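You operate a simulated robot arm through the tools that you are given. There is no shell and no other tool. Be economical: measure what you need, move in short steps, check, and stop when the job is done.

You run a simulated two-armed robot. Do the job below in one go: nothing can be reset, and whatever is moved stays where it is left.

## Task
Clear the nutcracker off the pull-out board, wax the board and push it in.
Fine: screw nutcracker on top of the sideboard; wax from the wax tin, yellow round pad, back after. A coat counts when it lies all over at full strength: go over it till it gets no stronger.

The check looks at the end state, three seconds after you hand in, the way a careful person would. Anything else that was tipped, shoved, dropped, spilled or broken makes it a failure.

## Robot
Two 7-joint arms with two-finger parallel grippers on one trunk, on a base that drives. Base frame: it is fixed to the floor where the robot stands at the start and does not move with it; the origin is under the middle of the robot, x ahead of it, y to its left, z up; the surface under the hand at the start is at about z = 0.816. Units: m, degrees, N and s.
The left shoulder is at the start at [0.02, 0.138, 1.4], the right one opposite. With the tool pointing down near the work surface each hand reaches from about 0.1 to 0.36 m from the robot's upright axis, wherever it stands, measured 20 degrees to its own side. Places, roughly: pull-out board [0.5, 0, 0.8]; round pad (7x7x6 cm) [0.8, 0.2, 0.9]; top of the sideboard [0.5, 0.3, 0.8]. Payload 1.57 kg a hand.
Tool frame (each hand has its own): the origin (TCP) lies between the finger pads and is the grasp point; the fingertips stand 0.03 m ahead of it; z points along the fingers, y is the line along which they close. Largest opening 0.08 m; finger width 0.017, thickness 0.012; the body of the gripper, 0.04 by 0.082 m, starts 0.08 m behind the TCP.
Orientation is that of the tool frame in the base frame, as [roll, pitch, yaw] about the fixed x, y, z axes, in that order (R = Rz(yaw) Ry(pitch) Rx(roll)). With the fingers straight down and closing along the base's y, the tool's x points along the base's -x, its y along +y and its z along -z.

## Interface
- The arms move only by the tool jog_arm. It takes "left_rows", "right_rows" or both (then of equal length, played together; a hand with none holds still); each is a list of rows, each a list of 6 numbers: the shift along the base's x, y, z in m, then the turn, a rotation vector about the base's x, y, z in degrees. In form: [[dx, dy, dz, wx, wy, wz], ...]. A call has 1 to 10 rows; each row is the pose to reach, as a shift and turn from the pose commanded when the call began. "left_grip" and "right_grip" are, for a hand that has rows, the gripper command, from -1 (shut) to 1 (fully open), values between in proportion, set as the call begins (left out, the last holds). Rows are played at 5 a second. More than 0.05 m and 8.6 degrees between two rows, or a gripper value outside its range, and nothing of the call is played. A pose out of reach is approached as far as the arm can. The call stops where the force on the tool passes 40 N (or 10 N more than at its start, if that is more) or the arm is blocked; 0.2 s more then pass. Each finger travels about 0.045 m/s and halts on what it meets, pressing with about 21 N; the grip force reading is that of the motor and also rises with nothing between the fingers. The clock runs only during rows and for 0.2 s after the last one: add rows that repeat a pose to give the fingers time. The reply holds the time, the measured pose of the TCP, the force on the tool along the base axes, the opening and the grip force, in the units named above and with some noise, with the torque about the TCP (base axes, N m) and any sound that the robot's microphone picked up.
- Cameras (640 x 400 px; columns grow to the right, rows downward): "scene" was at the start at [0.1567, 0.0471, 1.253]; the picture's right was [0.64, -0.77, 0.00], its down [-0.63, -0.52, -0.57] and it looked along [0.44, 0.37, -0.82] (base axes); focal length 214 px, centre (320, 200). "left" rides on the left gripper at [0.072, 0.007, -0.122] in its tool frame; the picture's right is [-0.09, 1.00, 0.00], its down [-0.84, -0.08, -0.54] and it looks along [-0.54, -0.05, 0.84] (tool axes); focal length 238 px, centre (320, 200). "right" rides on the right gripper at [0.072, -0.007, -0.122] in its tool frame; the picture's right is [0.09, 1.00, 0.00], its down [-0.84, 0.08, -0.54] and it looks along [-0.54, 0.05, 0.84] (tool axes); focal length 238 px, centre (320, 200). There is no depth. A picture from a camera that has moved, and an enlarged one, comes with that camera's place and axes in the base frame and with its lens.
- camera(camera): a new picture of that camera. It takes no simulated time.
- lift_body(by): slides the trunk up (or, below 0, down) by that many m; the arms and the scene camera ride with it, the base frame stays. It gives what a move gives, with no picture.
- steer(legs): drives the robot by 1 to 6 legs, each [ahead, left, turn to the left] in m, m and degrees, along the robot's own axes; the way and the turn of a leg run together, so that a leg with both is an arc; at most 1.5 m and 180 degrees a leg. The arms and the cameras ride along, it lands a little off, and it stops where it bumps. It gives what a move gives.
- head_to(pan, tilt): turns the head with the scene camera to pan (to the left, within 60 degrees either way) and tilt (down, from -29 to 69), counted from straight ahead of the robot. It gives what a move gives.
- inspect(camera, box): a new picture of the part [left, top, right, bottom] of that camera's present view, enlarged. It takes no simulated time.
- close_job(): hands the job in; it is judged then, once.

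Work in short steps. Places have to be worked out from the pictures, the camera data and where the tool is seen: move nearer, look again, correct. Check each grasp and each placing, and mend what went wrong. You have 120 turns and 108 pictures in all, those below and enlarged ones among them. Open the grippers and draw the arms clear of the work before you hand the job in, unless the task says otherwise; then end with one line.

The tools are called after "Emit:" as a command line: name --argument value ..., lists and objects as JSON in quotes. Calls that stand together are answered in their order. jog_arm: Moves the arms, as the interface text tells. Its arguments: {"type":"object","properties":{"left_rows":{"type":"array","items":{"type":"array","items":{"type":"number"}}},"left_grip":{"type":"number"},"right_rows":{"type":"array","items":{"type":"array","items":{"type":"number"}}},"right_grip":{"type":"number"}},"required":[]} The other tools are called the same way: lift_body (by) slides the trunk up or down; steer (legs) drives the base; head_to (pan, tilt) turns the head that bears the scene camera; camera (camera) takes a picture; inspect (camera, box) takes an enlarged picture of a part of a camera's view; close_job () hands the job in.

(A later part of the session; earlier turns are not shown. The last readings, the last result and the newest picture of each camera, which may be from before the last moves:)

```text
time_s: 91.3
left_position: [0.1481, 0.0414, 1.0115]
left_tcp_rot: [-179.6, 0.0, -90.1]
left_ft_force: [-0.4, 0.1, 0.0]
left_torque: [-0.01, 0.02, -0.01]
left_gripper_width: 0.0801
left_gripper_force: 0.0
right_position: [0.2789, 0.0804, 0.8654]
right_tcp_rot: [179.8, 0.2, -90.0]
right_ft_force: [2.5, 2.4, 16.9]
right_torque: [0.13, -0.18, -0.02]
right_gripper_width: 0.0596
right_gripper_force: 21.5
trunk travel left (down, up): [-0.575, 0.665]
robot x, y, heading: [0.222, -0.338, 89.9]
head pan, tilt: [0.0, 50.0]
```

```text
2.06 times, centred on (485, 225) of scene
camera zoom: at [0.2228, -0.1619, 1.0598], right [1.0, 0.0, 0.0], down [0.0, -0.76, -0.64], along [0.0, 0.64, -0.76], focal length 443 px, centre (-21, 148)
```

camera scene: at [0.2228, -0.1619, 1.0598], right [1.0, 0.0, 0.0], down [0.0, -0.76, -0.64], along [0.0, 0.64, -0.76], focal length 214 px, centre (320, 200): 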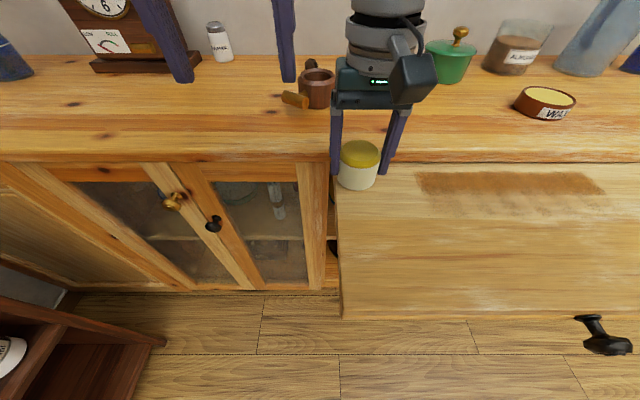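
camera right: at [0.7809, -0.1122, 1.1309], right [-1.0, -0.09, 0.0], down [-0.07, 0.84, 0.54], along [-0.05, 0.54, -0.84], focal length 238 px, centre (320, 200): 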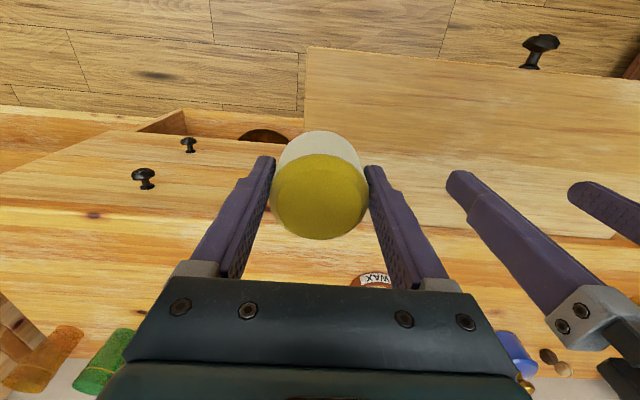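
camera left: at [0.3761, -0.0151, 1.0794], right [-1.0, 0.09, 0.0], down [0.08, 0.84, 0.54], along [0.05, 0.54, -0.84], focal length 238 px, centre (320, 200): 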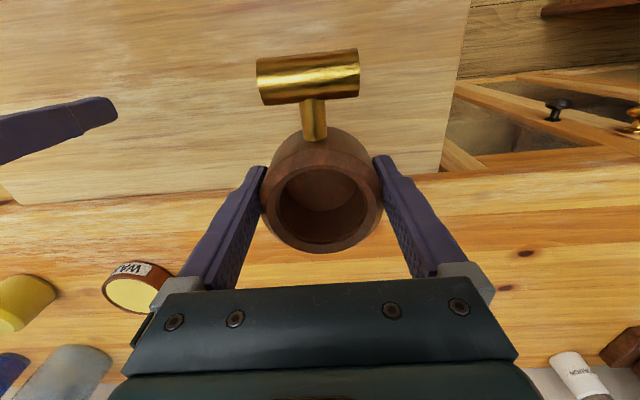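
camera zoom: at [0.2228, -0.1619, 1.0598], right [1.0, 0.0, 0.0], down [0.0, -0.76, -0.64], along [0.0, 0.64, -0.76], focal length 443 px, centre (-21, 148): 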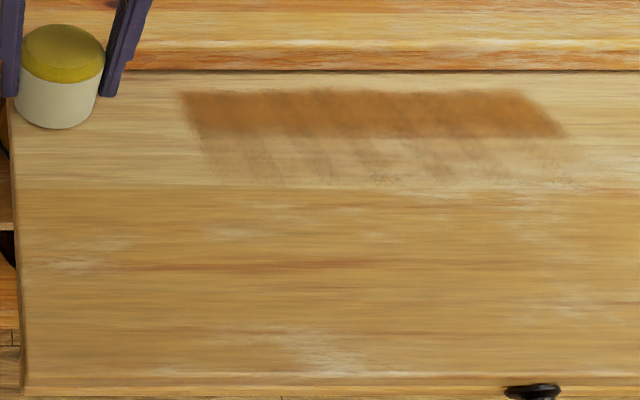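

The coat covers only the middle (x 0.38–0.66), so ends of the stroke (slow / different force) left nothing. Test an arm stroke back along +x at steady speed.

Emit:
jog_arm --right_rows '[[0.02, 0, 0, 0, 0, 0], [0.04, 0, 0, 0, 0, 0], [0.06, 0, 0, 0, 0, 0], [0.08, 0, 0, 0, 0, 0], [0.06, 0, 0, 0, 0, 0], [0.04, 0, 0, 0, 0, 0], [0.02, 0, 0, 0, 0, 0], [0.0, 0, 0, 0, 0, 0]]'

Emit:
camera --camera "scene"

```text
time_s: 93.1
left_position: [0.1484, 0.0412, 1.012]
left_tcp_rot: [-179.7, 0.0, -90.1]
left_ft_force: [-0.3, -0.2, 0.7]
left_torque: [-0.01, -0.01, -0.01]
left_gripper_width: 0.0802
left_gripper_force: 0.0
right_position: [0.2795, 0.0793, 0.8663]
right_tcp_rot: [180.0, 0.2, -89.9]
right_ft_force: [4.7, 0.2, 14.1]
right_torque: [0.07, -0.25, -0.04]
right_gripper_width: 0.0595
right_gripper_force: 21.0
trunk travel left (down, up): [-0.575, 0.665]
robot x, y, heading: [0.2186, -0.3417, 89.9]
head pan, tilt: [0.0, 50.0]
```

```text
49 pictures are left
camera scene: at [0.2232, -0.1624, 1.0598], right [1.0, 0.0, 0.0], down [0.0, -0.77, -0.64], along [0.0, 0.64, -0.77], focal length 214 px, centre (320, 200)
```

scene: 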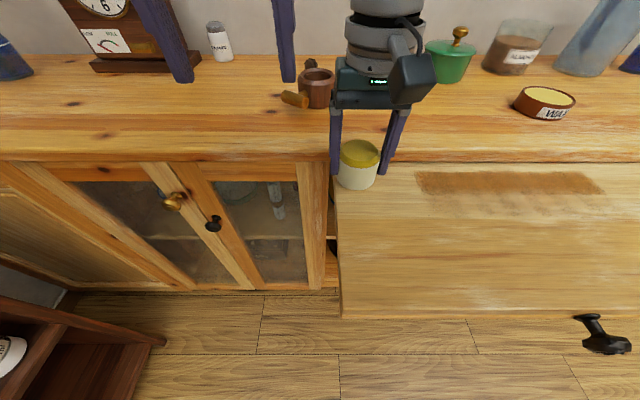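

The uncoated ends are symmetric (acceleration ramps), and 0.1 m/s left nothing — coating seems to need speed. Test faster arm strokes (0.045 m/row).

Emit:
jog_arm --right_rows '[[0.045, 0, 0, 0, 0, 0], [0.09, 0, 0, 0, 0, 0], [0.135, 0, 0, 0, 0, 0], [0.09, 0, 0, 0, 0, 0], [0.045, 0, 0, 0, 0, 0], [0.0, 0, 0, 0, 0, 0]]'

Emit:
camera --camera "scene"

```text
time_s: 94.5
left_position: [0.1491, 0.0426, 1.012]
left_tcp_rot: [-179.7, 0.0, -90.1]
left_ft_force: [-0.2, -0.4, -0.8]
left_torque: [0.01, 0.0, -0.01]
left_gripper_width: 0.08
left_gripper_force: 0.0
right_position: [0.2806, 0.0818, 0.8655]
right_tcp_rot: [180.0, 0.2, -90.0]
right_ft_force: [9.1, -0.7, 27.1]
right_torque: [0.12, -0.37, -0.14]
right_gripper_width: 0.0597
right_gripper_force: 21.7
trunk travel left (down, up): [-0.575, 0.665]
robot x, y, heading: [0.2205, -0.34, 89.8]
head pan, tilt: [0.0, 50.0]
```

```text
48 pictures are left
camera scene: at [0.224, -0.1615, 1.0601], right [1.0, 0.0, 0.0], down [0.0, -0.76, -0.64], along [0.0, 0.64, -0.76], focal length 214 px, centre (320, 200)
```

scene: 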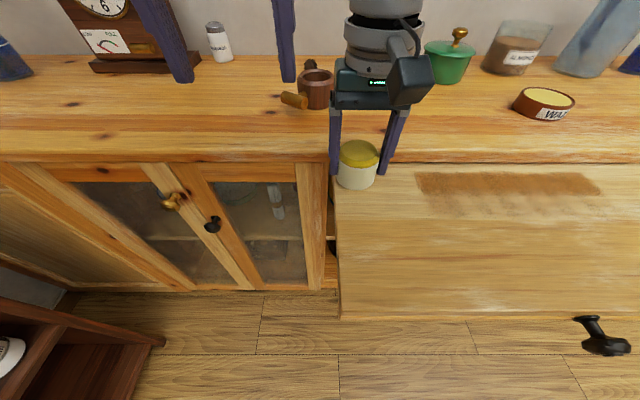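

Try the fresh lane with the base again (4 cm nearer) to tell whether wax ran out or speed matters.

Emit:
steer --legs '[[-0.04, 0, 0], [0, -0.485, 0]]'

Emit:
camera --camera "scene"

```text
time_s: 97.8
left_position: [0.6288, 0.0022, 1.0123]
left_tcp_rot: [-179.8, 0.0, -90.2]
left_ft_force: [-0.7, 0.4, -0.2]
left_torque: [0.02, 0.03, -0.01]
left_gripper_width: 0.08
left_gripper_force: 0.1
right_position: [0.759, 0.0407, 0.8651]
right_tcp_rot: [179.9, 0.1, -90.1]
right_ft_force: [-3.6, -1.2, 26.3]
right_torque: [0.14, 0.09, 0.06]
right_gripper_width: 0.0592
right_gripper_force: 21.0
trunk travel left (down, up): [-0.575, 0.665]
robot x, y, heading: [0.7029, -0.3809, 89.9]
head pan, tilt: [0.0, 50.0]
```

```text
47 pictures are left
camera scene: at [0.7038, -0.2022, 1.0599], right [1.0, 0.0, 0.0], down [0.0, -0.76, -0.64], along [0.0, 0.64, -0.76], focal length 214 px, centre (320, 200)
```

scene: 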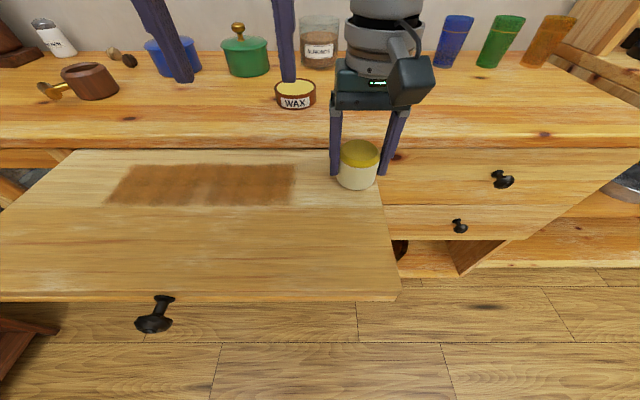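

The middle got coated again but still nothing within 0.1 m of the stroke ends. Test a fast arm stroke (0.05/row) at this end, while moving the idle left hand out of the way.

Emit:
jog_arm --left_rows '[[-0.04, -0.03, 0.03, 0, 0, 0], [-0.08, -0.06, 0.06, 0, 0, 0], [-0.11, -0.09, 0.09, 0, 0, 0], [-0.13, -0.12, 0.1, 0, 0, 0]]'

Emit:
jog_arm --right_rows '[[-0.05, 0, 0, 0, 0, 0], [-0.1, 0, 0, 0, 0, 0], [-0.15, 0, 0, 0, 0, 0], [-0.1, 0, 0, 0, 0, 0], [-0.05, 0, 0, 0, 0, 0], [0.0, 0, 0, 0, 0, 0], [-0.05, 0, 0, 0, 0, 0], [-0.1, 0, 0, 0, 0, 0], [-0.15, 0, 0, 0, 0, 0]]'

Emit:
camera --camera "scene"

```text
refused: row 1 steps farther than a row can; nothing moved
```

```text
time_s: 98.5
left_position: [0.6249, -0.0008, 1.0114]
left_tcp_rot: [179.5, -0.9, -90.6]
left_ft_force: [-17.4, -4.3, 3.1]
left_torque: [0.3, -1.32, -0.05]
left_gripper_width: 0.0647
left_gripper_force: 0.1
right_position: [0.6935, 0.0325, 0.8661]
right_tcp_rot: [-179.8, -0.1, -91.7]
right_ft_force: [-3.4, -2.3, 7.5]
right_torque: [0.08, 0.25, 0.07]
right_gripper_width: 0.0595
right_gripper_force: 20.7
right hand out of reach, approached as far as the arm can: row 2, 3
trunk travel left (down, up): [-0.575, 0.665]
robot x, y, heading: [0.7036, -0.3754, 89.9]
head pan, tilt: [0.0, 50.0]
stopped in row 3 (left hand): the force on the tool passed its limit at 88 N (the readings are from after the stop); the commanded pose is now the measured one
```

```text
46 pictures are left
camera scene: at [0.7036, -0.2035, 1.0594], right [1.0, 0.0, 0.0], down [0.0, -0.77, -0.64], along [0.0, 0.64, -0.77], focal length 214 px, centre (320, 200)
```

scene: 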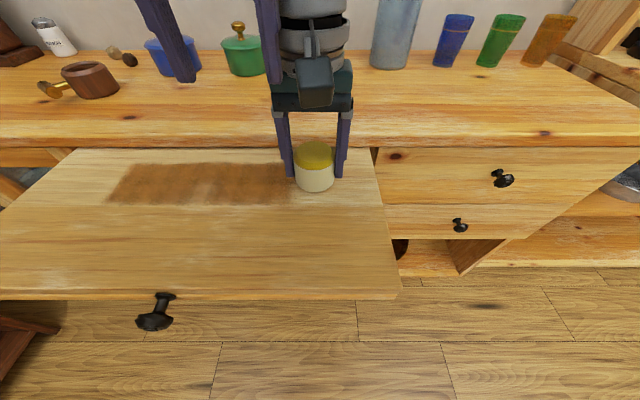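

The left arm was in the way (its move had been refused); the arms touched lightly. Move the left hand clear with smaller steps first.

Emit:
jog_arm --left_rows '[[-0.035, 0, 0.01, 0, 0, 0], [-0.07, -0.02, 0.03, 0, 0, 0], [-0.1, -0.04, 0.06, 0, 0, 0], [-0.12, -0.07, 0.08, 0, 0, 0], [-0.13, -0.1, 0.09, 0, 0, 0]]' --left_grip 0

Emit:
camera --camera "scene"

```text
time_s: 99.7
left_position: [0.4872, -0.1134, 1.0528]
left_tcp_rot: [172.5, -12.2, -90.1]
left_ft_force: [0.4, 0.3, -0.2]
left_torque: [0.0, 0.0, -0.01]
left_gripper_width: 0.0399
left_gripper_force: 0.0
right_position: [0.6927, 0.0318, 0.8652]
right_tcp_rot: [-179.9, -0.1, -91.3]
right_ft_force: [0.0, -1.5, 0.7]
right_torque: [-0.01, 0.05, 0.01]
right_gripper_width: 0.0594
right_gripper_force: 21.1
trunk travel left (down, up): [-0.575, 0.665]
robot x, y, heading: [0.6995, -0.3827, 90.1]
head pan, tilt: [0.0, 50.0]
stopped in row 5 (left hand): the arm was blocked; the commanded pose is now the measured one
```

```text
45 pictures are left
camera scene: at [0.7042, -0.2036, 1.0595], right [1.0, 0.0, 0.0], down [0.0, -0.77, -0.64], along [0.0, 0.64, -0.77], focal length 214 px, centre (320, 200)
```

scene: 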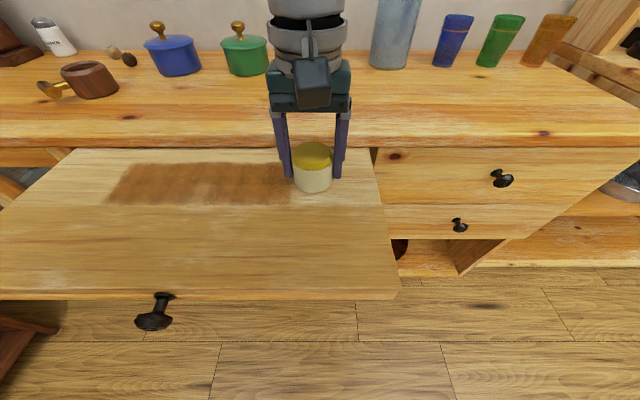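

Left hand is now clear. Go to a fresh spot in the middle (0.54, −0.03) and do short slow arm strokes with light force, to separate the speed and region hypotheses.

Emit:
steer --legs '[[-0.065, 0.15, 0]]'

Emit:
jog_arm --right_rows '[[0.0, 0, -0.001, 0, 0, 0], [0.02, 0, -0.001, 0, 0, 0], [0.04, 0, -0.001, 0, 0, 0], [0.06, 0, -0.001, 0, 0, 0], [0.04, 0, -0.001, 0, 0, 0], [0.02, 0, -0.001, 0, 0, 0], [0.0, 0, -0.001, 0, 0, 0]]'

Emit:
camera --camera "scene"

```text
time_s: 101.2
left_position: [0.3396, -0.1793, 1.0527]
left_tcp_rot: [172.5, -12.1, -90.1]
left_ft_force: [-0.4, -0.4, -0.1]
left_torque: [-0.03, -0.01, 0.03]
left_gripper_width: 0.04
left_gripper_force: 0.0
right_position: [0.5431, -0.0341, 0.8662]
right_tcp_rot: [-179.8, 0.0, -91.4]
right_ft_force: [0.9, -1.0, 1.3]
right_torque: [0.02, 0.06, 0.01]
right_gripper_width: 0.0596
right_gripper_force: 20.9
trunk travel left (down, up): [-0.575, 0.665]
robot x, y, heading: [0.5559, -0.4504, 90.0]
head pan, tilt: [0.0, 50.0]
```

```text
time_s: 102.8
left_position: [0.339, -0.179, 1.0523]
left_tcp_rot: [172.5, -12.1, -90.0]
left_ft_force: [-0.2, 0.5, -0.3]
left_torque: [0.02, 0.0, 0.0]
left_gripper_width: 0.0398
left_gripper_force: 0.0
right_position: [0.5426, -0.0364, 0.865]
right_tcp_rot: [-179.7, -0.1, -91.3]
right_ft_force: [2.1, -0.1, 8.1]
right_torque: [0.21, 0.09, -0.09]
right_gripper_width: 0.0596
right_gripper_force: 21.0
trunk travel left (down, up): [-0.575, 0.665]
robot x, y, heading: [0.553, -0.4481, 89.9]
head pan, tilt: [0.0, 50.0]
```

```text
44 pictures are left
camera scene: at [0.5549, -0.2697, 1.0596], right [1.0, 0.0, 0.0], down [0.0, -0.77, -0.64], along [0.0, 0.64, -0.77], focal length 214 px, centre (320, 200)
```

scene: 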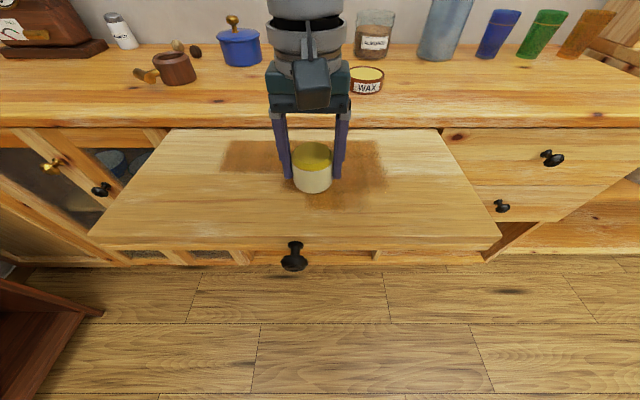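

Slow strokes do coat here, so it's either light force or location that matters. Carry this light-force lane to the left end with slow strokes there.

Emit:
steer --legs '[[0, 0.25, 0]]'

Emit:
jog_arm --right_rows '[[0.02, 0, 0, 0, 0, 0], [0.04, 0, 0, 0, 0, 0], [0.06, 0, 0, 0, 0, 0], [0.04, 0, 0, 0, 0, 0], [0.02, 0, 0, 0, 0, 0], [0.0, 0, 0, 0, 0, 0], [-0.015, 0, 0, 0, 0, 0], [0, 0, 0, 0, 0, 0]]'

Emit:
camera --camera "scene"

```text
time_s: 104.5
left_position: [0.0921, -0.1809, 1.0529]
left_tcp_rot: [172.6, -12.1, -89.9]
left_ft_force: [0.4, 0.8, 0.6]
left_torque: [0.02, 0.0, 0.0]
left_gripper_width: 0.0401
left_gripper_force: 0.1
right_position: [0.2947, -0.0361, 0.8646]
right_tcp_rot: [180.0, -0.1, -90.9]
right_ft_force: [-3.1, -0.1, 6.2]
right_torque: [0.1, 0.12, 0.08]
right_gripper_width: 0.0595
right_gripper_force: 21.4
trunk travel left (down, up): [-0.575, 0.665]
robot x, y, heading: [0.3077, -0.4486, 90.1]
head pan, tilt: [0.0, 50.0]
```

```text
time_s: 106.3
left_position: [0.0918, -0.1812, 1.0528]
left_tcp_rot: [172.4, -12.2, -89.9]
left_ft_force: [1.3, 0.7, 0.0]
left_torque: [0.01, 0.02, 0.01]
left_gripper_width: 0.0401
left_gripper_force: 0.0
right_position: [0.2938, -0.0376, 0.8651]
right_tcp_rot: [-180.0, -0.3, -91.0]
right_ft_force: [-1.0, -1.5, 5.0]
right_torque: [0.07, 0.04, 0.07]
right_gripper_width: 0.0594
right_gripper_force: 21.1
right hand out of reach, approached as far as the arm can: row 7
trunk travel left (down, up): [-0.575, 0.665]
robot x, y, heading: [0.3103, -0.4487, 90.3]
head pan, tilt: [0.0, 50.0]
```

```text
43 pictures are left
camera scene: at [0.3087, -0.2708, 1.0596], right [1.0, 0.0, 0.0], down [0.0, -0.77, -0.64], along [0.0, 0.64, -0.77], focal length 214 px, centre (320, 200)
```

scene: 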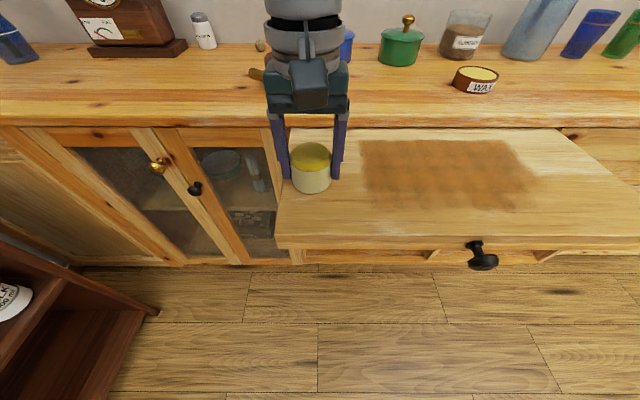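

Same sharp limit at x≈0.385 even with light force, so location seems to matter. Continue with lanes toward the front to see the pattern in y and the right end.

Emit:
steer --legs '[[-0.04, 0, 0], [0, -0.465, 0], [-0.03, 0, 0], [0, 0.465, 0]]'

Emit:
camera --camera "scene"

```text
time_s: 112.4
left_position: [0.0876, -0.2505, 1.0526]
left_tcp_rot: [172.4, -12.0, -89.9]
left_ft_force: [0.0, -0.1, 0.5]
left_torque: [0.01, -0.01, -0.02]
left_gripper_width: 0.0402
left_gripper_force: 0.1
right_position: [0.2885, -0.1077, 0.8651]
right_tcp_rot: [179.9, 0.0, -91.2]
right_ft_force: [-2.4, 0.9, 3.4]
right_torque: [0.08, 0.05, 0.01]
right_gripper_width: 0.0594
right_gripper_force: 20.8
trunk travel left (down, up): [-0.575, 0.665]
robot x, y, heading: [0.3076, -0.5195, 90.2]
head pan, tilt: [0.0, 50.0]
```

```text
42 pictures are left
camera scene: at [0.3047, -0.34, 1.0595], right [1.0, 0.0, 0.0], down [0.0, -0.77, -0.64], along [0.0, 0.64, -0.77], focal length 214 px, centre (320, 200)
```

scene: 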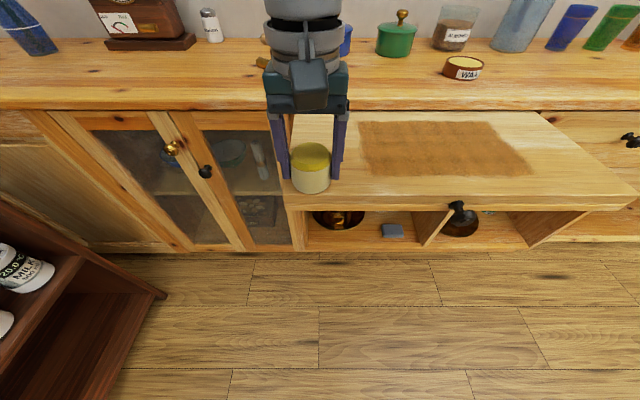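

The coat fills a clear centred rectangle, x≈0.385–0.66, y≈−0.085–0.10: that's the waxable field. Inspect its strength.

Emit:
inspect --camera "scene" --box '[330, 90, 590, 220]'

```text
2.46 times, centred on (460, 155) of scene
camera zoom: at [0.3047, -0.34, 1.0595], right [1.0, 0.0, 0.0], down [0.0, -0.77, -0.64], along [0.0, 0.64, -0.77], focal length 528 px, centre (-25, 311)
```

zoom: 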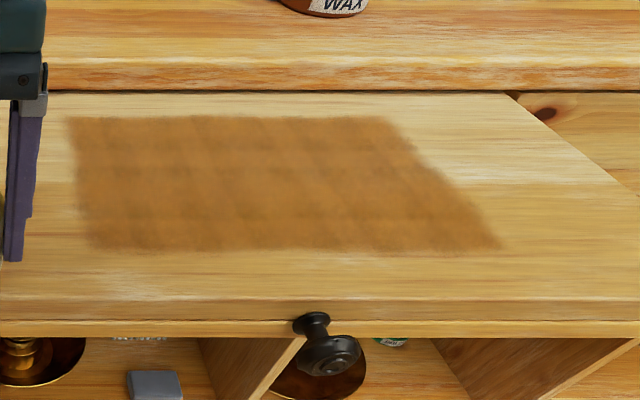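

Coat lies on the whole field with slight mottling. Go over it again with offset lanes.

Emit:
steer --legs '[[0.025, -0.05, 0], [0, -0.38, 0], [0.035, 0, 0], [0, 0.37, 0], [0.035, 0, 0], [0, -0.37, 0]]'

Emit:
steer --legs '[[0.035, 0, 0], [0, 0.37, 0], [0.035, 0, 0], [0, -0.37, 0], [0.018, 0, 0], [0, 0.4, 0]]'

Emit:
camera --camera "scene"

```text
time_s: 120.1
left_position: [0.5186, -0.1534, 1.0522]
left_tcp_rot: [172.5, -12.0, -89.7]
left_ft_force: [-0.2, -0.1, 0.4]
left_torque: [-0.01, 0.01, 0.01]
left_gripper_width: 0.04
left_gripper_force: 0.1
right_position: [0.7199, -0.0094, 0.8651]
right_tcp_rot: [180.0, -0.1, -90.8]
right_ft_force: [0.1, 0.6, 0.4]
right_torque: [0.01, 0.01, 0.04]
right_gripper_width: 0.0593
right_gripper_force: 20.6
trunk travel left (down, up): [-0.575, 0.665]
robot x, y, heading: [0.7324, -0.4223, 90.5]
head pan, tilt: [0.0, 50.0]
```

```text
time_s: 127.8
left_position: [0.118, -0.0685, 1.052]
left_tcp_rot: [172.5, -12.1, -89.7]
left_ft_force: [0.4, 0.1, 0.2]
left_torque: [-0.01, 0.0, 0.02]
left_gripper_width: 0.0399
left_gripper_force: 0.0
right_position: [0.3177, 0.0741, 0.8656]
right_tcp_rot: [-179.9, -0.2, -90.8]
right_ft_force: [-0.9, 0.2, 0.5]
right_torque: [0.03, 0.01, 0.0]
right_gripper_width: 0.0594
right_gripper_force: 20.7
trunk travel left (down, up): [-0.575, 0.665]
robot x, y, heading: [0.3337, -0.3366, 90.5]
head pan, tilt: [0.0, 50.0]
```

```text
40 pictures are left
camera scene: at [0.334, -0.158, 1.0595], right [1.0, 0.01, 0.0], down [0.01, -0.77, -0.64], along [0.0, 0.64, -0.77], focal length 214 px, centre (320, 200)
```

scene: 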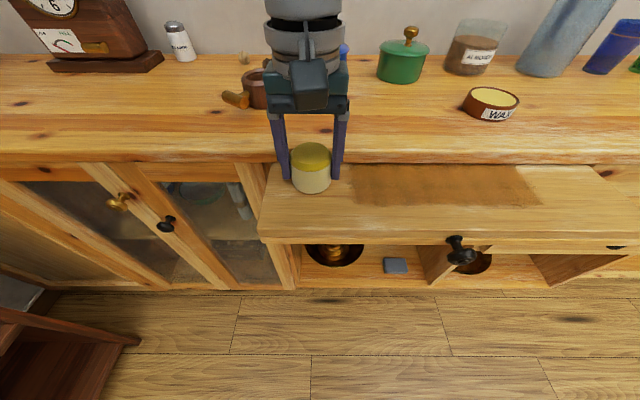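

Forward (+y) moves with the pad down have dragged the board inward ~10 cm. I'll use the pad's friction to drag it out again (press a bit, drive back), and from now on only change lanes toward −y with contact.

Emit:
jog_arm --right_rows '[[0, 0, -0.002, 0, 0, 0], [0, 0, -0.003, 0, 0, 0]]'

Emit:
steer --legs '[[-0.12, 0, 0]]'

Emit:
camera --camera "scene"

```text
time_s: 128.4
left_position: [0.1176, -0.0673, 1.0529]
left_tcp_rot: [172.5, -11.9, -89.7]
left_ft_force: [0.2, -0.1, 0.1]
left_torque: [-0.01, 0.01, 0.0]
left_gripper_width: 0.0402
left_gripper_force: 0.1
right_position: [0.3173, 0.0754, 0.8648]
right_tcp_rot: [179.9, 0.1, -90.8]
right_ft_force: [1.4, -2.0, 29.1]
right_torque: [-0.05, -0.14, -0.04]
right_gripper_width: 0.0595
right_gripper_force: 21.1
trunk travel left (down, up): [-0.575, 0.665]
robot x, y, heading: [0.3359, -0.3344, 90.4]
head pan, tilt: [0.0, 50.0]
```

```text
time_s: 129.7
left_position: [0.1179, -0.1889, 1.0524]
left_tcp_rot: [172.4, -12.2, -89.7]
left_ft_force: [0.3, -0.5, 0.7]
left_torque: [0.01, 0.05, 0.0]
left_gripper_width: 0.0402
left_gripper_force: 0.0
right_position: [0.3178, -0.0445, 0.8632]
right_tcp_rot: [-180.0, -0.3, -90.8]
right_ft_force: [-0.2, -2.4, 22.3]
right_torque: [-0.02, -0.02, -0.03]
right_gripper_width: 0.0591
right_gripper_force: 21.3
trunk travel left (down, up): [-0.575, 0.665]
robot x, y, heading: [0.3342, -0.4585, 90.8]
head pan, tilt: [0.0, 50.0]
```

```text
39 pictures are left
camera scene: at [0.3347, -0.2771, 1.0597], right [1.0, 0.01, 0.0], down [0.01, -0.77, -0.64], along [0.0, 0.64, -0.77], focal length 214 px, centre (320, 200)
```

scene: 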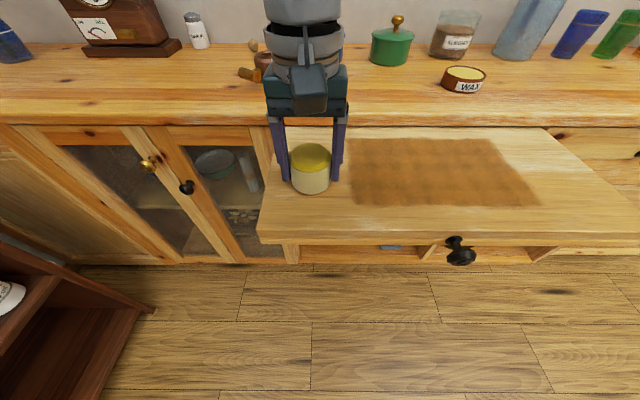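

Board is fully out again (front at y≈−0.135). Lift the pad, return to the back edge, and do a careful second pass moving only toward −y.

Emit:
jog_arm --right_rows '[[0, 0, 0.02, 0, 0, 0], [0, 0, 0.03, 0, 0, 0]]'

Emit:
steer --legs '[[0.122, 0, -0.5]]'

Emit:
jog_arm --right_rows '[[0, 0, -0.015, 0, 0, 0], [0, 0, -0.025, 0, 0, 0], [0, 0, -0.0275, 0, 0, 0]]'

Emit:
camera --camera "scene"

```text
time_s: 130.3
left_position: [0.118, -0.1905, 1.0516]
left_tcp_rot: [172.4, -12.3, -89.7]
left_ft_force: [0.2, 0.4, -0.2]
left_torque: [-0.01, -0.04, 0.01]
left_gripper_width: 0.0401
left_gripper_force: 0.0
right_position: [0.319, -0.0463, 0.8918]
right_tcp_rot: [180.0, -0.3, -90.8]
right_ft_force: [-0.1, -0.3, 0.1]
right_torque: [0.0, 0.03, 0.01]
right_gripper_width: 0.0595
right_gripper_force: 21.1
trunk travel left (down, up): [-0.575, 0.665]
robot x, y, heading: [0.3391, -0.4549, 90.5]
head pan, tilt: [0.0, 50.0]
```

```text
time_s: 131.5
left_position: [0.1216, -0.067, 1.0513]
left_tcp_rot: [172.5, -12.2, -90.3]
left_ft_force: [0.2, 0.8, -0.7]
left_torque: [-0.01, 0.03, -0.02]
left_gripper_width: 0.0402
left_gripper_force: 0.0
right_position: [0.3233, 0.0748, 0.8921]
right_tcp_rot: [180.0, -0.2, -91.4]
right_ft_force: [-0.2, -0.2, -0.4]
right_torque: [0.01, 0.01, 0.02]
right_gripper_width: 0.0591
right_gripper_force: 20.7
trunk travel left (down, up): [-0.575, 0.665]
robot x, y, heading: [0.3345, -0.3362, 89.9]
head pan, tilt: [0.0, 50.0]
```

```text
time_s: 132.3
left_position: [0.12, -0.0673, 1.0519]
left_tcp_rot: [172.4, -12.3, -90.3]
left_ft_force: [0.6, 0.0, -0.4]
left_torque: [0.01, -0.03, -0.02]
left_gripper_width: 0.0399
left_gripper_force: 0.0
right_position: [0.3239, 0.0741, 0.8637]
right_tcp_rot: [-180.0, -0.3, -91.3]
right_ft_force: [-1.0, 0.4, -1.0]
right_torque: [-0.02, 0.01, 0.0]
right_gripper_width: 0.059
right_gripper_force: 21.2
trunk travel left (down, up): [-0.575, 0.665]
robot x, y, heading: [0.3334, -0.3353, 89.7]
head pan, tilt: [0.0, 50.0]
```

```text
38 pictures are left
camera scene: at [0.3364, -0.1581, 1.0595], right [1.0, 0.0, 0.0], down [0.0, -0.77, -0.64], along [0.0, 0.64, -0.77], focal length 214 px, centre (320, 200)
```

scene: 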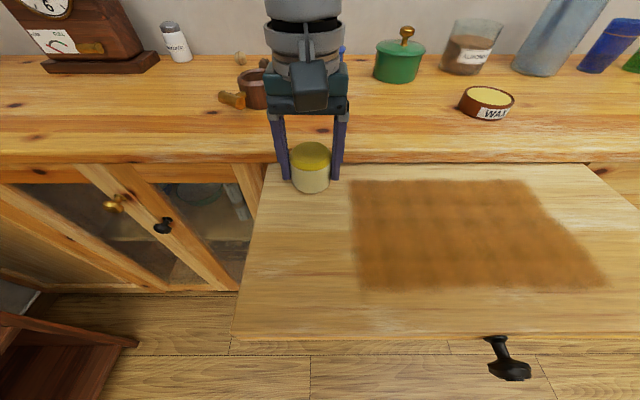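

No force at 0.8637 (the pad has crept up in the grip by ~3 mm). Lower until a few newtons.

Emit:
jog_arm --right_rows '[[0, 0, -0.001, 0, 0, 0], [0, 0, -0.0015, 0, 0, 0]]'

```text
time_s: 132.9
left_position: [0.1213, -0.0671, 1.0518]
left_tcp_rot: [172.6, -12.1, -90.2]
left_ft_force: [0.5, 0.3, 0.9]
left_torque: [0.04, -0.02, -0.01]
left_gripper_width: 0.0398
left_gripper_force: 0.0
right_position: [0.323, 0.0745, 0.8636]
right_tcp_rot: [180.0, -0.4, -91.3]
right_ft_force: [-0.3, -0.1, 0.8]
right_torque: [-0.02, 0.0, -0.01]
right_gripper_width: 0.0594
right_gripper_force: 21.0
trunk travel left (down, up): [-0.575, 0.665]
robot x, y, heading: [0.3352, -0.3351, 89.5]
head pan, tilt: [0.0, 50.0]
```

Emit:
jog_arm --right_rows '[[0, 0, -0.001, 0, 0, 0], [0, 0, -0.0015, 0, 0, 0]]'

```text
time_s: 133.5
left_position: [0.1202, -0.0674, 1.0533]
left_tcp_rot: [172.5, -12.1, -90.3]
left_ft_force: [-0.2, 0.2, 0.5]
left_torque: [0.01, -0.02, -0.05]
left_gripper_width: 0.04
left_gripper_force: 0.1
right_position: [0.3234, 0.0756, 0.8623]
right_tcp_rot: [180.0, -0.1, -91.5]
right_ft_force: [0.5, -2.6, 13.1]
right_torque: [-0.11, -0.09, 0.0]
right_gripper_width: 0.0593
right_gripper_force: 21.2
trunk travel left (down, up): [-0.575, 0.665]
robot x, y, heading: [0.3346, -0.3364, 89.9]
head pan, tilt: [0.0, 50.0]
```

13 N contact. Run the second pass, lanes from back to front (only −y steps).

Emit:
steer --legs '[[0, -0.38, 0], [-0.028, 0, 0], [0, 0.38, 0], [-0.028, 0, 0], [0, -0.38, 0], [-0.028, 0, 0]]'

Emit:
steer --legs '[[0, 0.38, 0], [-0.028, 0, 0], [0, -0.38, 0], [-0.028, 0, 0], [0, 0.38, 0], [-0.02, 0, 0]]'

Emit:
camera --camera "scene"

```text
time_s: 141.2
left_position: [0.4905, -0.1522, 1.0519]
left_tcp_rot: [172.4, -12.1, -90.5]
left_ft_force: [0.5, 0.5, 0.1]
left_torque: [0.02, 0.01, -0.02]
left_gripper_width: 0.0403
left_gripper_force: 0.0
right_position: [0.6941, -0.0107, 0.8624]
right_tcp_rot: [-180.0, -0.3, -91.6]
right_ft_force: [2.0, -1.3, 13.5]
right_torque: [0.03, -0.07, -0.04]
right_gripper_width: 0.0592
right_gripper_force: 21.1
trunk travel left (down, up): [-0.575, 0.665]
robot x, y, heading: [0.7035, -0.4225, 89.2]
head pan, tilt: [0.0, 50.0]
```

```text
time_s: 148.9
left_position: [0.115, -0.2265, 1.0532]
left_tcp_rot: [172.5, -12.0, -90.4]
left_ft_force: [0.1, -0.3, 0.1]
left_torque: [-0.01, -0.02, 0.0]
left_gripper_width: 0.0402
left_gripper_force: 0.0
right_position: [0.317, -0.0853, 0.862]
right_tcp_rot: [-180.0, -0.3, -91.6]
right_ft_force: [0.6, -1.9, 6.7]
right_torque: [0.01, -0.03, -0.02]
right_gripper_width: 0.0595
right_gripper_force: 21.1
trunk travel left (down, up): [-0.575, 0.665]
robot x, y, heading: [0.3279, -0.4949, 89.6]
head pan, tilt: [0.0, 50.0]
```

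```text
37 pictures are left
camera scene: at [0.3302, -0.318, 1.0594], right [1.0, -0.01, 0.0], down [0.0, -0.77, -0.64], along [0.0, 0.64, -0.77], focal length 214 px, centre (320, 200)
```

scene: 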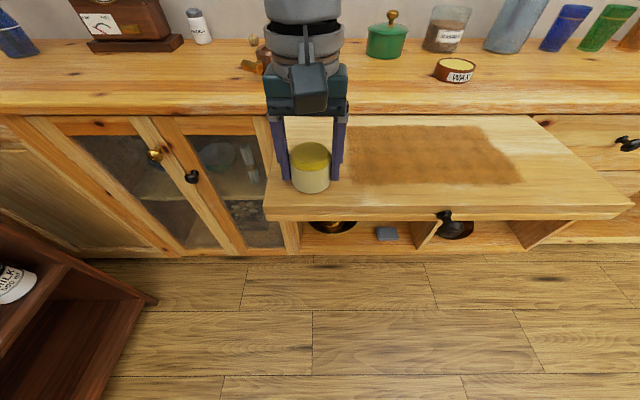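

Lift the pad, and look at the field from a good viewpoint to compare strength.

Emit:
jog_arm --right_rows '[[0, 0, 0.03, 0, 0, 0], [-0.03, 0, 0.06, 0, 0, 0]]'

Emit:
steer --legs '[[0.16, 0, 0.4]]'

Emit:
inspect --camera "scene" --box '[330, 160, 630, 310]'

```text
time_s: 149.5
left_position: [0.1136, -0.2263, 1.0515]
left_tcp_rot: [172.4, -12.3, -90.4]
left_ft_force: [-0.2, 0.6, -0.7]
left_torque: [-0.01, 0.01, -0.04]
left_gripper_width: 0.0399
left_gripper_force: 0.0
right_position: [0.2862, -0.0871, 0.9221]
right_tcp_rot: [179.8, -0.2, -91.5]
right_ft_force: [-0.7, -0.4, -0.5]
right_torque: [-0.04, 0.0, -0.02]
right_gripper_width: 0.0592
right_gripper_force: 20.6
trunk travel left (down, up): [-0.575, 0.665]
robot x, y, heading: [0.3304, -0.4973, 89.7]
head pan, tilt: [0.0, 50.0]
```

```text
time_s: 150.9
left_position: [0.1132, -0.068, 1.0533]
left_tcp_rot: [172.4, -12.2, -89.9]
left_ft_force: [0.0, -0.7, -0.3]
left_torque: [0.0, 0.0, 0.0]
left_gripper_width: 0.0398
left_gripper_force: 0.1
right_position: [0.2838, 0.072, 0.9222]
right_tcp_rot: [179.9, -0.2, -90.9]
right_ft_force: [-0.7, -0.1, -0.4]
right_torque: [0.01, 0.0, 0.0]
right_gripper_width: 0.0594
right_gripper_force: 20.9
trunk travel left (down, up): [-0.575, 0.665]
robot x, y, heading: [0.3317, -0.3372, 90.2]
head pan, tilt: [0.0, 50.0]
```

```text
2.13 times, centred on (480, 235) of scene
camera zoom: at [0.3286, -0.1577, 1.0595], right [1.0, 0.0, 0.0], down [0.0, -0.77, -0.64], along [0.0, 0.64, -0.77], focal length 458 px, centre (-21, 125)
```

zoom: 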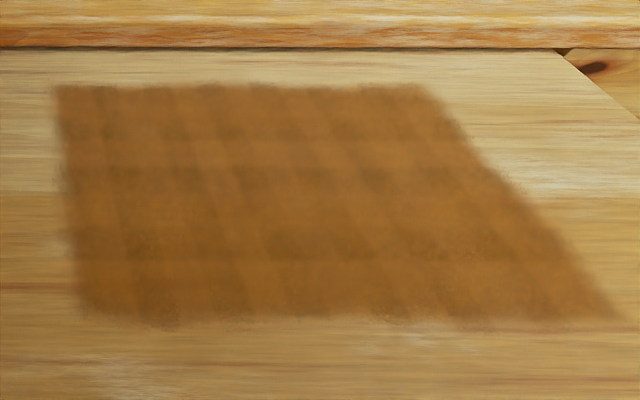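

Field looks evenly brown with slight cell mottling. To be sure, reload the pad with wax and go over again, then compare. Raise the pad and drive to the tin.

Emit:
jog_arm --right_rows '[[0.03, 0, 0.03, 0, 0, 0], [0.06, -0.01, 0.06, 0, 0, 0], [0.09, -0.02, 0.09, 0, 0, 0], [0.11, -0.025, 0.09, 0, 0, 0]]'

Emit:
steer --legs '[[-0.08, 0, 0], [0, -0.606, 0], [0, 0, 55.3], [0.222, -0.321, 0]]'

Emit:
camera --camera "scene"

Emit:
camera --camera "right"

```text
time_s: 151.9
left_position: [0.113, -0.068, 1.0516]
left_tcp_rot: [172.5, -12.3, -89.9]
left_ft_force: [0.0, 0.0, 0.2]
left_torque: [-0.01, 0.01, -0.03]
left_gripper_width: 0.04
left_gripper_force: 0.1
right_position: [0.3939, 0.0475, 1.0125]
right_tcp_rot: [179.9, -0.2, -91.0]
right_ft_force: [-0.3, 0.7, -0.3]
right_torque: [0.01, -0.02, -0.01]
right_gripper_width: 0.0591
right_gripper_force: 20.8
trunk travel left (down, up): [-0.575, 0.665]
robot x, y, heading: [0.3283, -0.3361, 90.2]
head pan, tilt: [0.0, 50.0]
```

```text
time_s: 160.5
left_position: [0.587, -0.0491, 1.0524]
left_tcp_rot: [172.4, -12.2, -34.5]
left_ft_force: [0.5, 0.4, 0.5]
left_torque: [0.06, -0.02, 0.01]
left_gripper_width: 0.0402
left_gripper_force: 0.1
right_position: [0.6515, 0.2481, 1.0126]
right_tcp_rot: [179.9, -0.2, -35.6]
right_ft_force: [0.2, 0.3, -1.0]
right_torque: [0.0, 0.0, 0.02]
right_gripper_width: 0.0592
right_gripper_force: 21.1
trunk travel left (down, up): [-0.575, 0.665]
robot x, y, heading: [0.9289, -0.0283, 145.5]
head pan, tilt: [0.0, 50.0]
```

```text
35 pictures are left
camera scene: at [0.785, 0.0763, 1.0595], right [0.57, 0.82, 0.0], down [0.63, -0.43, -0.64], along [-0.53, 0.36, -0.77], focal length 214 px, centre (320, 200)
```

scene: 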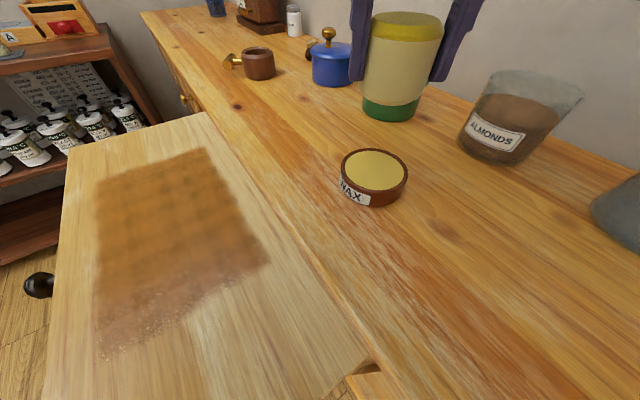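

```text
34 pictures are left
camera right: at [0.7141, 0.2116, 1.1336], right [-0.5, -0.86, 0.0], down [-0.73, 0.43, 0.54], along [-0.47, 0.27, -0.84], focal length 238 px, centre (320, 200)
```

right: 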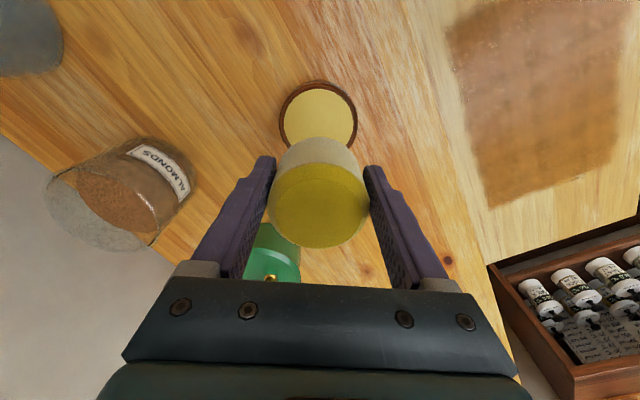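

The pad has turned less creamy and the coat fades toward the east/front corner, so reloading is right. Tin at (0.661, 0.243); lower onto it.

Emit:
jog_arm --right_rows '[[0.0085, -0.005, -0.03, 0, 0, 0], [0.0085, -0.005, -0.06, 0, 0, 0], [0.0085, -0.005, -0.075, 0, 0, 0], [0.0085, -0.005, -0.083, 0, 0, 0], [0.0085, -0.005, -0.086, 0, 0, 0]]'

```text
time_s: 161.7
left_position: [0.5872, -0.0492, 1.0527]
left_tcp_rot: [172.5, -12.2, -34.5]
left_ft_force: [0.8, -0.5, 0.1]
left_torque: [0.0, 0.03, 0.03]
left_gripper_width: 0.0401
left_gripper_force: 0.1
right_position: [0.6593, 0.2406, 0.9264]
right_tcp_rot: [179.9, -0.2, -35.5]
right_ft_force: [0.3, 0.3, 0.4]
right_torque: [0.03, -0.01, 0.01]
right_gripper_width: 0.0593
right_gripper_force: 21.0
trunk travel left (down, up): [-0.575, 0.665]
robot x, y, heading: [0.9295, -0.0268, 145.9]
head pan, tilt: [0.0, 50.0]
```

Emit:
jog_arm --right_rows '[[0, 0, -0.0015, 0, 0, 0], [0, 0, -0.003, 0, 0, 0], [0, 0, -0.0045, 0, 0, 0]]'

```text
time_s: 162.5
left_position: [0.5867, -0.0504, 1.0524]
left_tcp_rot: [172.5, -12.1, -34.4]
left_ft_force: [-0.5, 0.4, 0.0]
left_torque: [0.03, -0.01, -0.03]
left_gripper_width: 0.0403
left_gripper_force: 0.0
right_position: [0.6594, 0.2409, 0.9251]
right_tcp_rot: [179.7, -0.1, -35.5]
right_ft_force: [7.0, -5.4, 28.2]
right_torque: [0.04, -0.04, 0.01]
right_gripper_width: 0.0595
right_gripper_force: 21.3
trunk travel left (down, up): [-0.575, 0.665]
robot x, y, heading: [0.9339, -0.024, 145.8]
head pan, tilt: [0.0, 50.0]
```

Contact made (28 N). Lift and check the tin and pad.

Emit:
jog_arm --right_rows '[[0, 0, 0.002, 0, 0, 0], [0, 0, 0.002, 0, 0, 4], [0, 0, 0.002, 0, 0, 0], [0, 0, 0.03, 0, 0, 0], [0, 0, 0.06, 0, 0, 0], [0, 0, 0.09, 0, 0, 0]]'

Emit:
camera --camera "scene"

```text
time_s: 163.9
left_position: [0.5863, -0.0498, 1.0514]
left_tcp_rot: [172.5, -12.2, -34.5]
left_ft_force: [-0.1, -0.2, -0.2]
left_torque: [0.02, 0.0, 0.0]
left_gripper_width: 0.0403
left_gripper_force: 0.0
right_position: [0.6596, 0.2431, 1.0113]
right_tcp_rot: [180.0, -0.3, -35.6]
right_ft_force: [-0.4, 0.5, -0.2]
right_torque: [-0.03, 0.01, -0.02]
right_gripper_width: 0.0591
right_gripper_force: 21.1
trunk travel left (down, up): [-0.575, 0.665]
robot x, y, heading: [0.9283, -0.0231, 145.4]
head pan, tilt: [0.0, 50.0]
```

```text
33 pictures are left
camera scene: at [0.7849, 0.0763, 1.0594], right [0.57, 0.82, 0.0], down [0.63, -0.43, -0.64], along [-0.53, 0.36, -0.77], focal length 214 px, centre (320, 200)
```

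scene: 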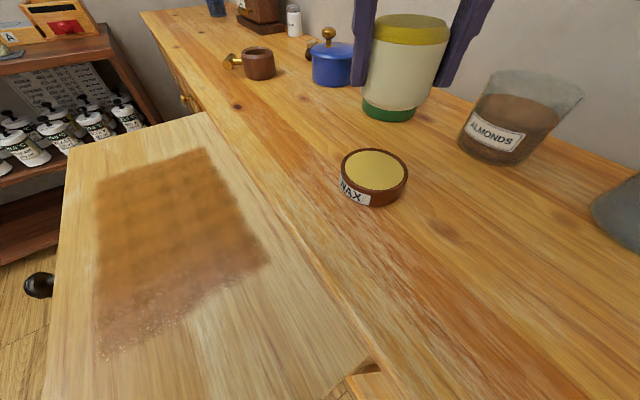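

Pad is cream (loaded) again. Return south of the board for another pass.

Emit:
steer --legs '[[-0.227, 0.329, 0], [0, 0, -55.3], [0.08, 0.27, 0]]'

Emit:
jog_arm --right_rows '[[0, 0.02, -0.04, 0, 0, 0], [0, 0.04, -0.08, 0, 0, 0], [0, 0.05, -0.12, 0, 0, 0], [0, 0.05, -0.14, 0, 0, 0]]'

```text
time_s: 170.4
left_position: [0.4367, -0.0884, 1.0522]
left_tcp_rot: [172.5, -12.3, -89.6]
left_ft_force: [-0.1, -0.6, -0.3]
left_torque: [0.0, -0.01, 0.0]
left_gripper_width: 0.0401
left_gripper_force: 0.1
right_position: [0.7181, 0.0204, 1.0114]
right_tcp_rot: [179.9, -0.2, -90.6]
right_ft_force: [-0.7, 0.6, -0.9]
right_torque: [-0.01, 0.0, -0.03]
right_gripper_width: 0.0592
right_gripper_force: 20.8
trunk travel left (down, up): [-0.575, 0.665]
robot x, y, heading: [0.6525, -0.3581, 90.6]
head pan, tilt: [0.0, 50.0]
```

```text
time_s: 171.4
left_position: [0.4367, -0.0876, 1.0517]
left_tcp_rot: [172.5, -12.2, -89.4]
left_ft_force: [0.7, 0.9, -0.1]
left_torque: [-0.01, 0.01, 0.0]
left_gripper_width: 0.04
left_gripper_force: 0.1
right_position: [0.7194, 0.0702, 0.8726]
right_tcp_rot: [179.9, -0.1, -90.5]
right_ft_force: [-0.1, 0.0, 0.1]
right_torque: [0.01, -0.01, -0.02]
right_gripper_width: 0.0593
right_gripper_force: 21.7
trunk travel left (down, up): [-0.575, 0.665]
robot x, y, heading: [0.6557, -0.3537, 90.5]
head pan, tilt: [0.0, 50.0]
```

Emit:
jog_arm --right_rows '[[0, 0.008, -0.006, 0, 0, 0], [0, 0.008, -0.0095, 0, 0, 0], [0, 0.008, -0.0115, 0, 0, 0]]'

```text
time_s: 172.2
left_position: [0.4369, -0.0881, 1.0529]
left_tcp_rot: [172.5, -12.1, -89.5]
left_ft_force: [-0.2, -0.4, -0.5]
left_torque: [0.01, 0.0, -0.01]
left_gripper_width: 0.04
left_gripper_force: 0.0
right_position: [0.7184, 0.0795, 0.8609]
right_tcp_rot: [179.9, -0.1, -90.6]
right_ft_force: [-0.2, -1.6, 9.4]
right_torque: [0.15, -0.15, -0.04]
right_gripper_width: 0.0593
right_gripper_force: 21.1
trunk travel left (down, up): [-0.575, 0.665]
robot x, y, heading: [0.6546, -0.3573, 90.7]
head pan, tilt: [0.0, 50.0]
```

Good, 9 N at y = 0.08. Third pass, back to front. (heading 90.7, so I straighten it a little.)

Emit:
steer --legs '[[0, 0.37, -0.6], [-0.025, 0, 0], [0, -0.37, 0], [-0.025, 0, 0], [0, 0.37, 0], [-0.025, 0, 0]]'

Emit:
steer --legs '[[0, -0.37, 0], [-0.025, 0, 0], [0, 0.37, 0], [-0.025, 0, 0], [0, -0.37, 0], [-0.025, 0, 0]]'

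Emit:
steer --legs '[[0, 0.37, 0], [-0.015, 0, 0], [0, -0.37, 0]]'

Emit:
camera --camera "scene"

```text
time_s: 179.8
left_position: [0.0651, -0.1609, 1.0516]
left_tcp_rot: [172.5, -12.1, -90.3]
left_ft_force: [-0.5, 0.6, -0.2]
left_torque: [0.02, -0.02, -0.02]
left_gripper_width: 0.04
left_gripper_force: 0.1
right_position: [0.3494, 0.0015, 0.8599]
right_tcp_rot: [179.9, -0.2, -91.3]
right_ft_force: [0.0, -1.4, 11.5]
right_torque: [0.07, -0.1, 0.01]
right_gripper_width: 0.0592
right_gripper_force: 20.9
trunk travel left (down, up): [-0.575, 0.665]
robot x, y, heading: [0.2784, -0.4287, 89.8]
head pan, tilt: [0.0, 50.0]
```

```text
time_s: 187.3
left_position: [0.435, -0.238, 1.0531]
left_tcp_rot: [172.6, -12.1, -90.1]
left_ft_force: [-0.5, 0.3, -1.3]
left_torque: [0.01, 0.0, 0.01]
left_gripper_width: 0.0399
left_gripper_force: 0.0
right_position: [0.7173, -0.074, 0.8604]
right_tcp_rot: [179.9, -0.3, -91.3]
right_ft_force: [-0.2, -2.6, 8.1]
right_torque: [-0.01, -0.14, -0.03]
right_gripper_width: 0.0594
right_gripper_force: 21.4
trunk travel left (down, up): [-0.575, 0.665]
robot x, y, heading: [0.6475, -0.5068, 90.0]
head pan, tilt: [0.0, 50.0]
```

```text
time_s: 191.9
left_position: [0.4342, -0.2539, 1.0526]
left_tcp_rot: [172.6, -12.1, -90.3]
left_ft_force: [-0.2, -0.6, -0.1]
left_torque: [0.03, 0.01, -0.01]
left_gripper_width: 0.04
left_gripper_force: 0.0
right_position: [0.7183, -0.0908, 0.8614]
right_tcp_rot: [179.9, -0.3, -91.3]
right_ft_force: [2.1, -0.7, 2.5]
right_torque: [0.06, -0.14, -0.02]
right_gripper_width: 0.0593
right_gripper_force: 21.0
trunk travel left (down, up): [-0.575, 0.665]
robot x, y, heading: [0.647, -0.5227, 89.8]
head pan, tilt: [0.0, 50.0]
```

```text
32 pictures are left
camera scene: at [0.651, -0.344, 1.0595], right [1.0, 0.0, 0.0], down [0.0, -0.77, -0.64], along [0.0, 0.64, -0.77], focal length 214 px, centre (320, 200)
```

scene: 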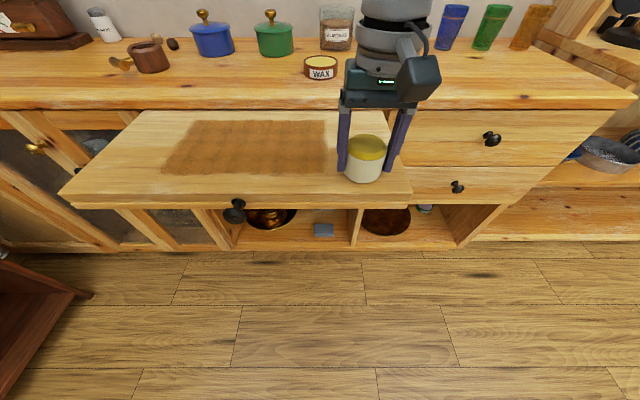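

Lift, and return to the same viewpoint as before for comparison.

Emit:
jog_arm --right_rows '[[0, 0, 0.03, 0, 0, 0], [-0.03, 0, 0.06, 0, 0, 0], [-0.07, 0, 0.06, 0, 0, 0], [-0.11, 0, 0.06, 0, 0, 0]]'

Emit:
steer --legs '[[0.186, 0.315, 0.3]]'

Emit:
inspect --camera "scene" --box '[330, 160, 630, 310]'

```text
time_s: 192.9
left_position: [0.4351, -0.2534, 1.0522]
left_tcp_rot: [172.5, -12.2, -90.2]
left_ft_force: [-0.2, 0.6, -0.5]
left_torque: [0.0, -0.02, -0.01]
left_gripper_width: 0.0398
left_gripper_force: 0.0
right_position: [0.6413, -0.0956, 0.9236]
right_tcp_rot: [179.9, -0.4, -91.2]
right_ft_force: [-0.8, -0.8, -0.2]
right_torque: [-0.01, -0.01, 0.02]
right_gripper_width: 0.0595
right_gripper_force: 20.6
right hand out of reach, approached as far as the arm can: row 4
trunk travel left (down, up): [-0.575, 0.665]
robot x, y, heading: [0.6522, -0.521, 90.0]
head pan, tilt: [0.0, 50.0]
```

```text
time_s: 195.3
left_position: [0.122, -0.0683, 1.0521]
left_tcp_rot: [172.5, -12.3, -90.0]
left_ft_force: [0.3, 0.6, -0.6]
left_torque: [0.0, 0.0, 0.0]
left_gripper_width: 0.0398
left_gripper_force: 0.0
right_position: [0.3279, 0.0914, 0.9236]
right_tcp_rot: [179.8, -0.3, -91.2]
right_ft_force: [0.4, -0.5, -0.6]
right_torque: [0.0, 0.01, 0.02]
right_gripper_width: 0.0591
right_gripper_force: 20.7
trunk travel left (down, up): [-0.575, 0.665]
robot x, y, heading: [0.3369, -0.3362, 90.2]
head pan, tilt: [0.0, 50.0]
```

```text
2.13 times, centred on (480, 235) of scene
camera zoom: at [0.3384, -0.1583, 1.0595], right [1.0, 0.0, 0.0], down [0.0, -0.77, -0.64], along [0.0, 0.64, -0.77], focal length 458 px, centre (-21, 125)
```

zoom: 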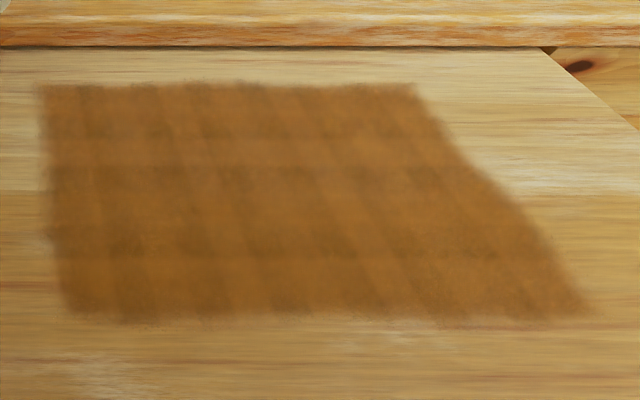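

More even than before, little or no darker. One more pass for certainty: lower at the back-left and run lanes again.

Emit:
jog_arm --right_rows '[[0, -0.008, -0.03, 0, 0, 0], [0, -0.008, -0.05, 0, 0, 0], [0, -0.008, -0.06, 0, 0, 0], [0, -0.008, -0.063, 0, 0, 0]]'

```text
time_s: 196.3
left_position: [0.1207, -0.0677, 1.0527]
left_tcp_rot: [172.4, -12.1, -90.0]
left_ft_force: [-0.3, 1.1, 0.9]
left_torque: [0.0, 0.01, 0.0]
left_gripper_width: 0.04
left_gripper_force: 0.0
right_position: [0.3294, 0.0783, 0.8678]
right_tcp_rot: [179.8, -0.1, -91.1]
right_ft_force: [-2.1, 0.1, 15.4]
right_torque: [0.7, 0.11, 0.12]
right_gripper_width: 0.0591
right_gripper_force: 21.2
right hand out of reach, approached as far as the arm can: row 3, 4
trunk travel left (down, up): [-0.575, 0.665]
robot x, y, heading: [0.3347, -0.3376, 90.1]
head pan, tilt: [0.0, 50.0]
```

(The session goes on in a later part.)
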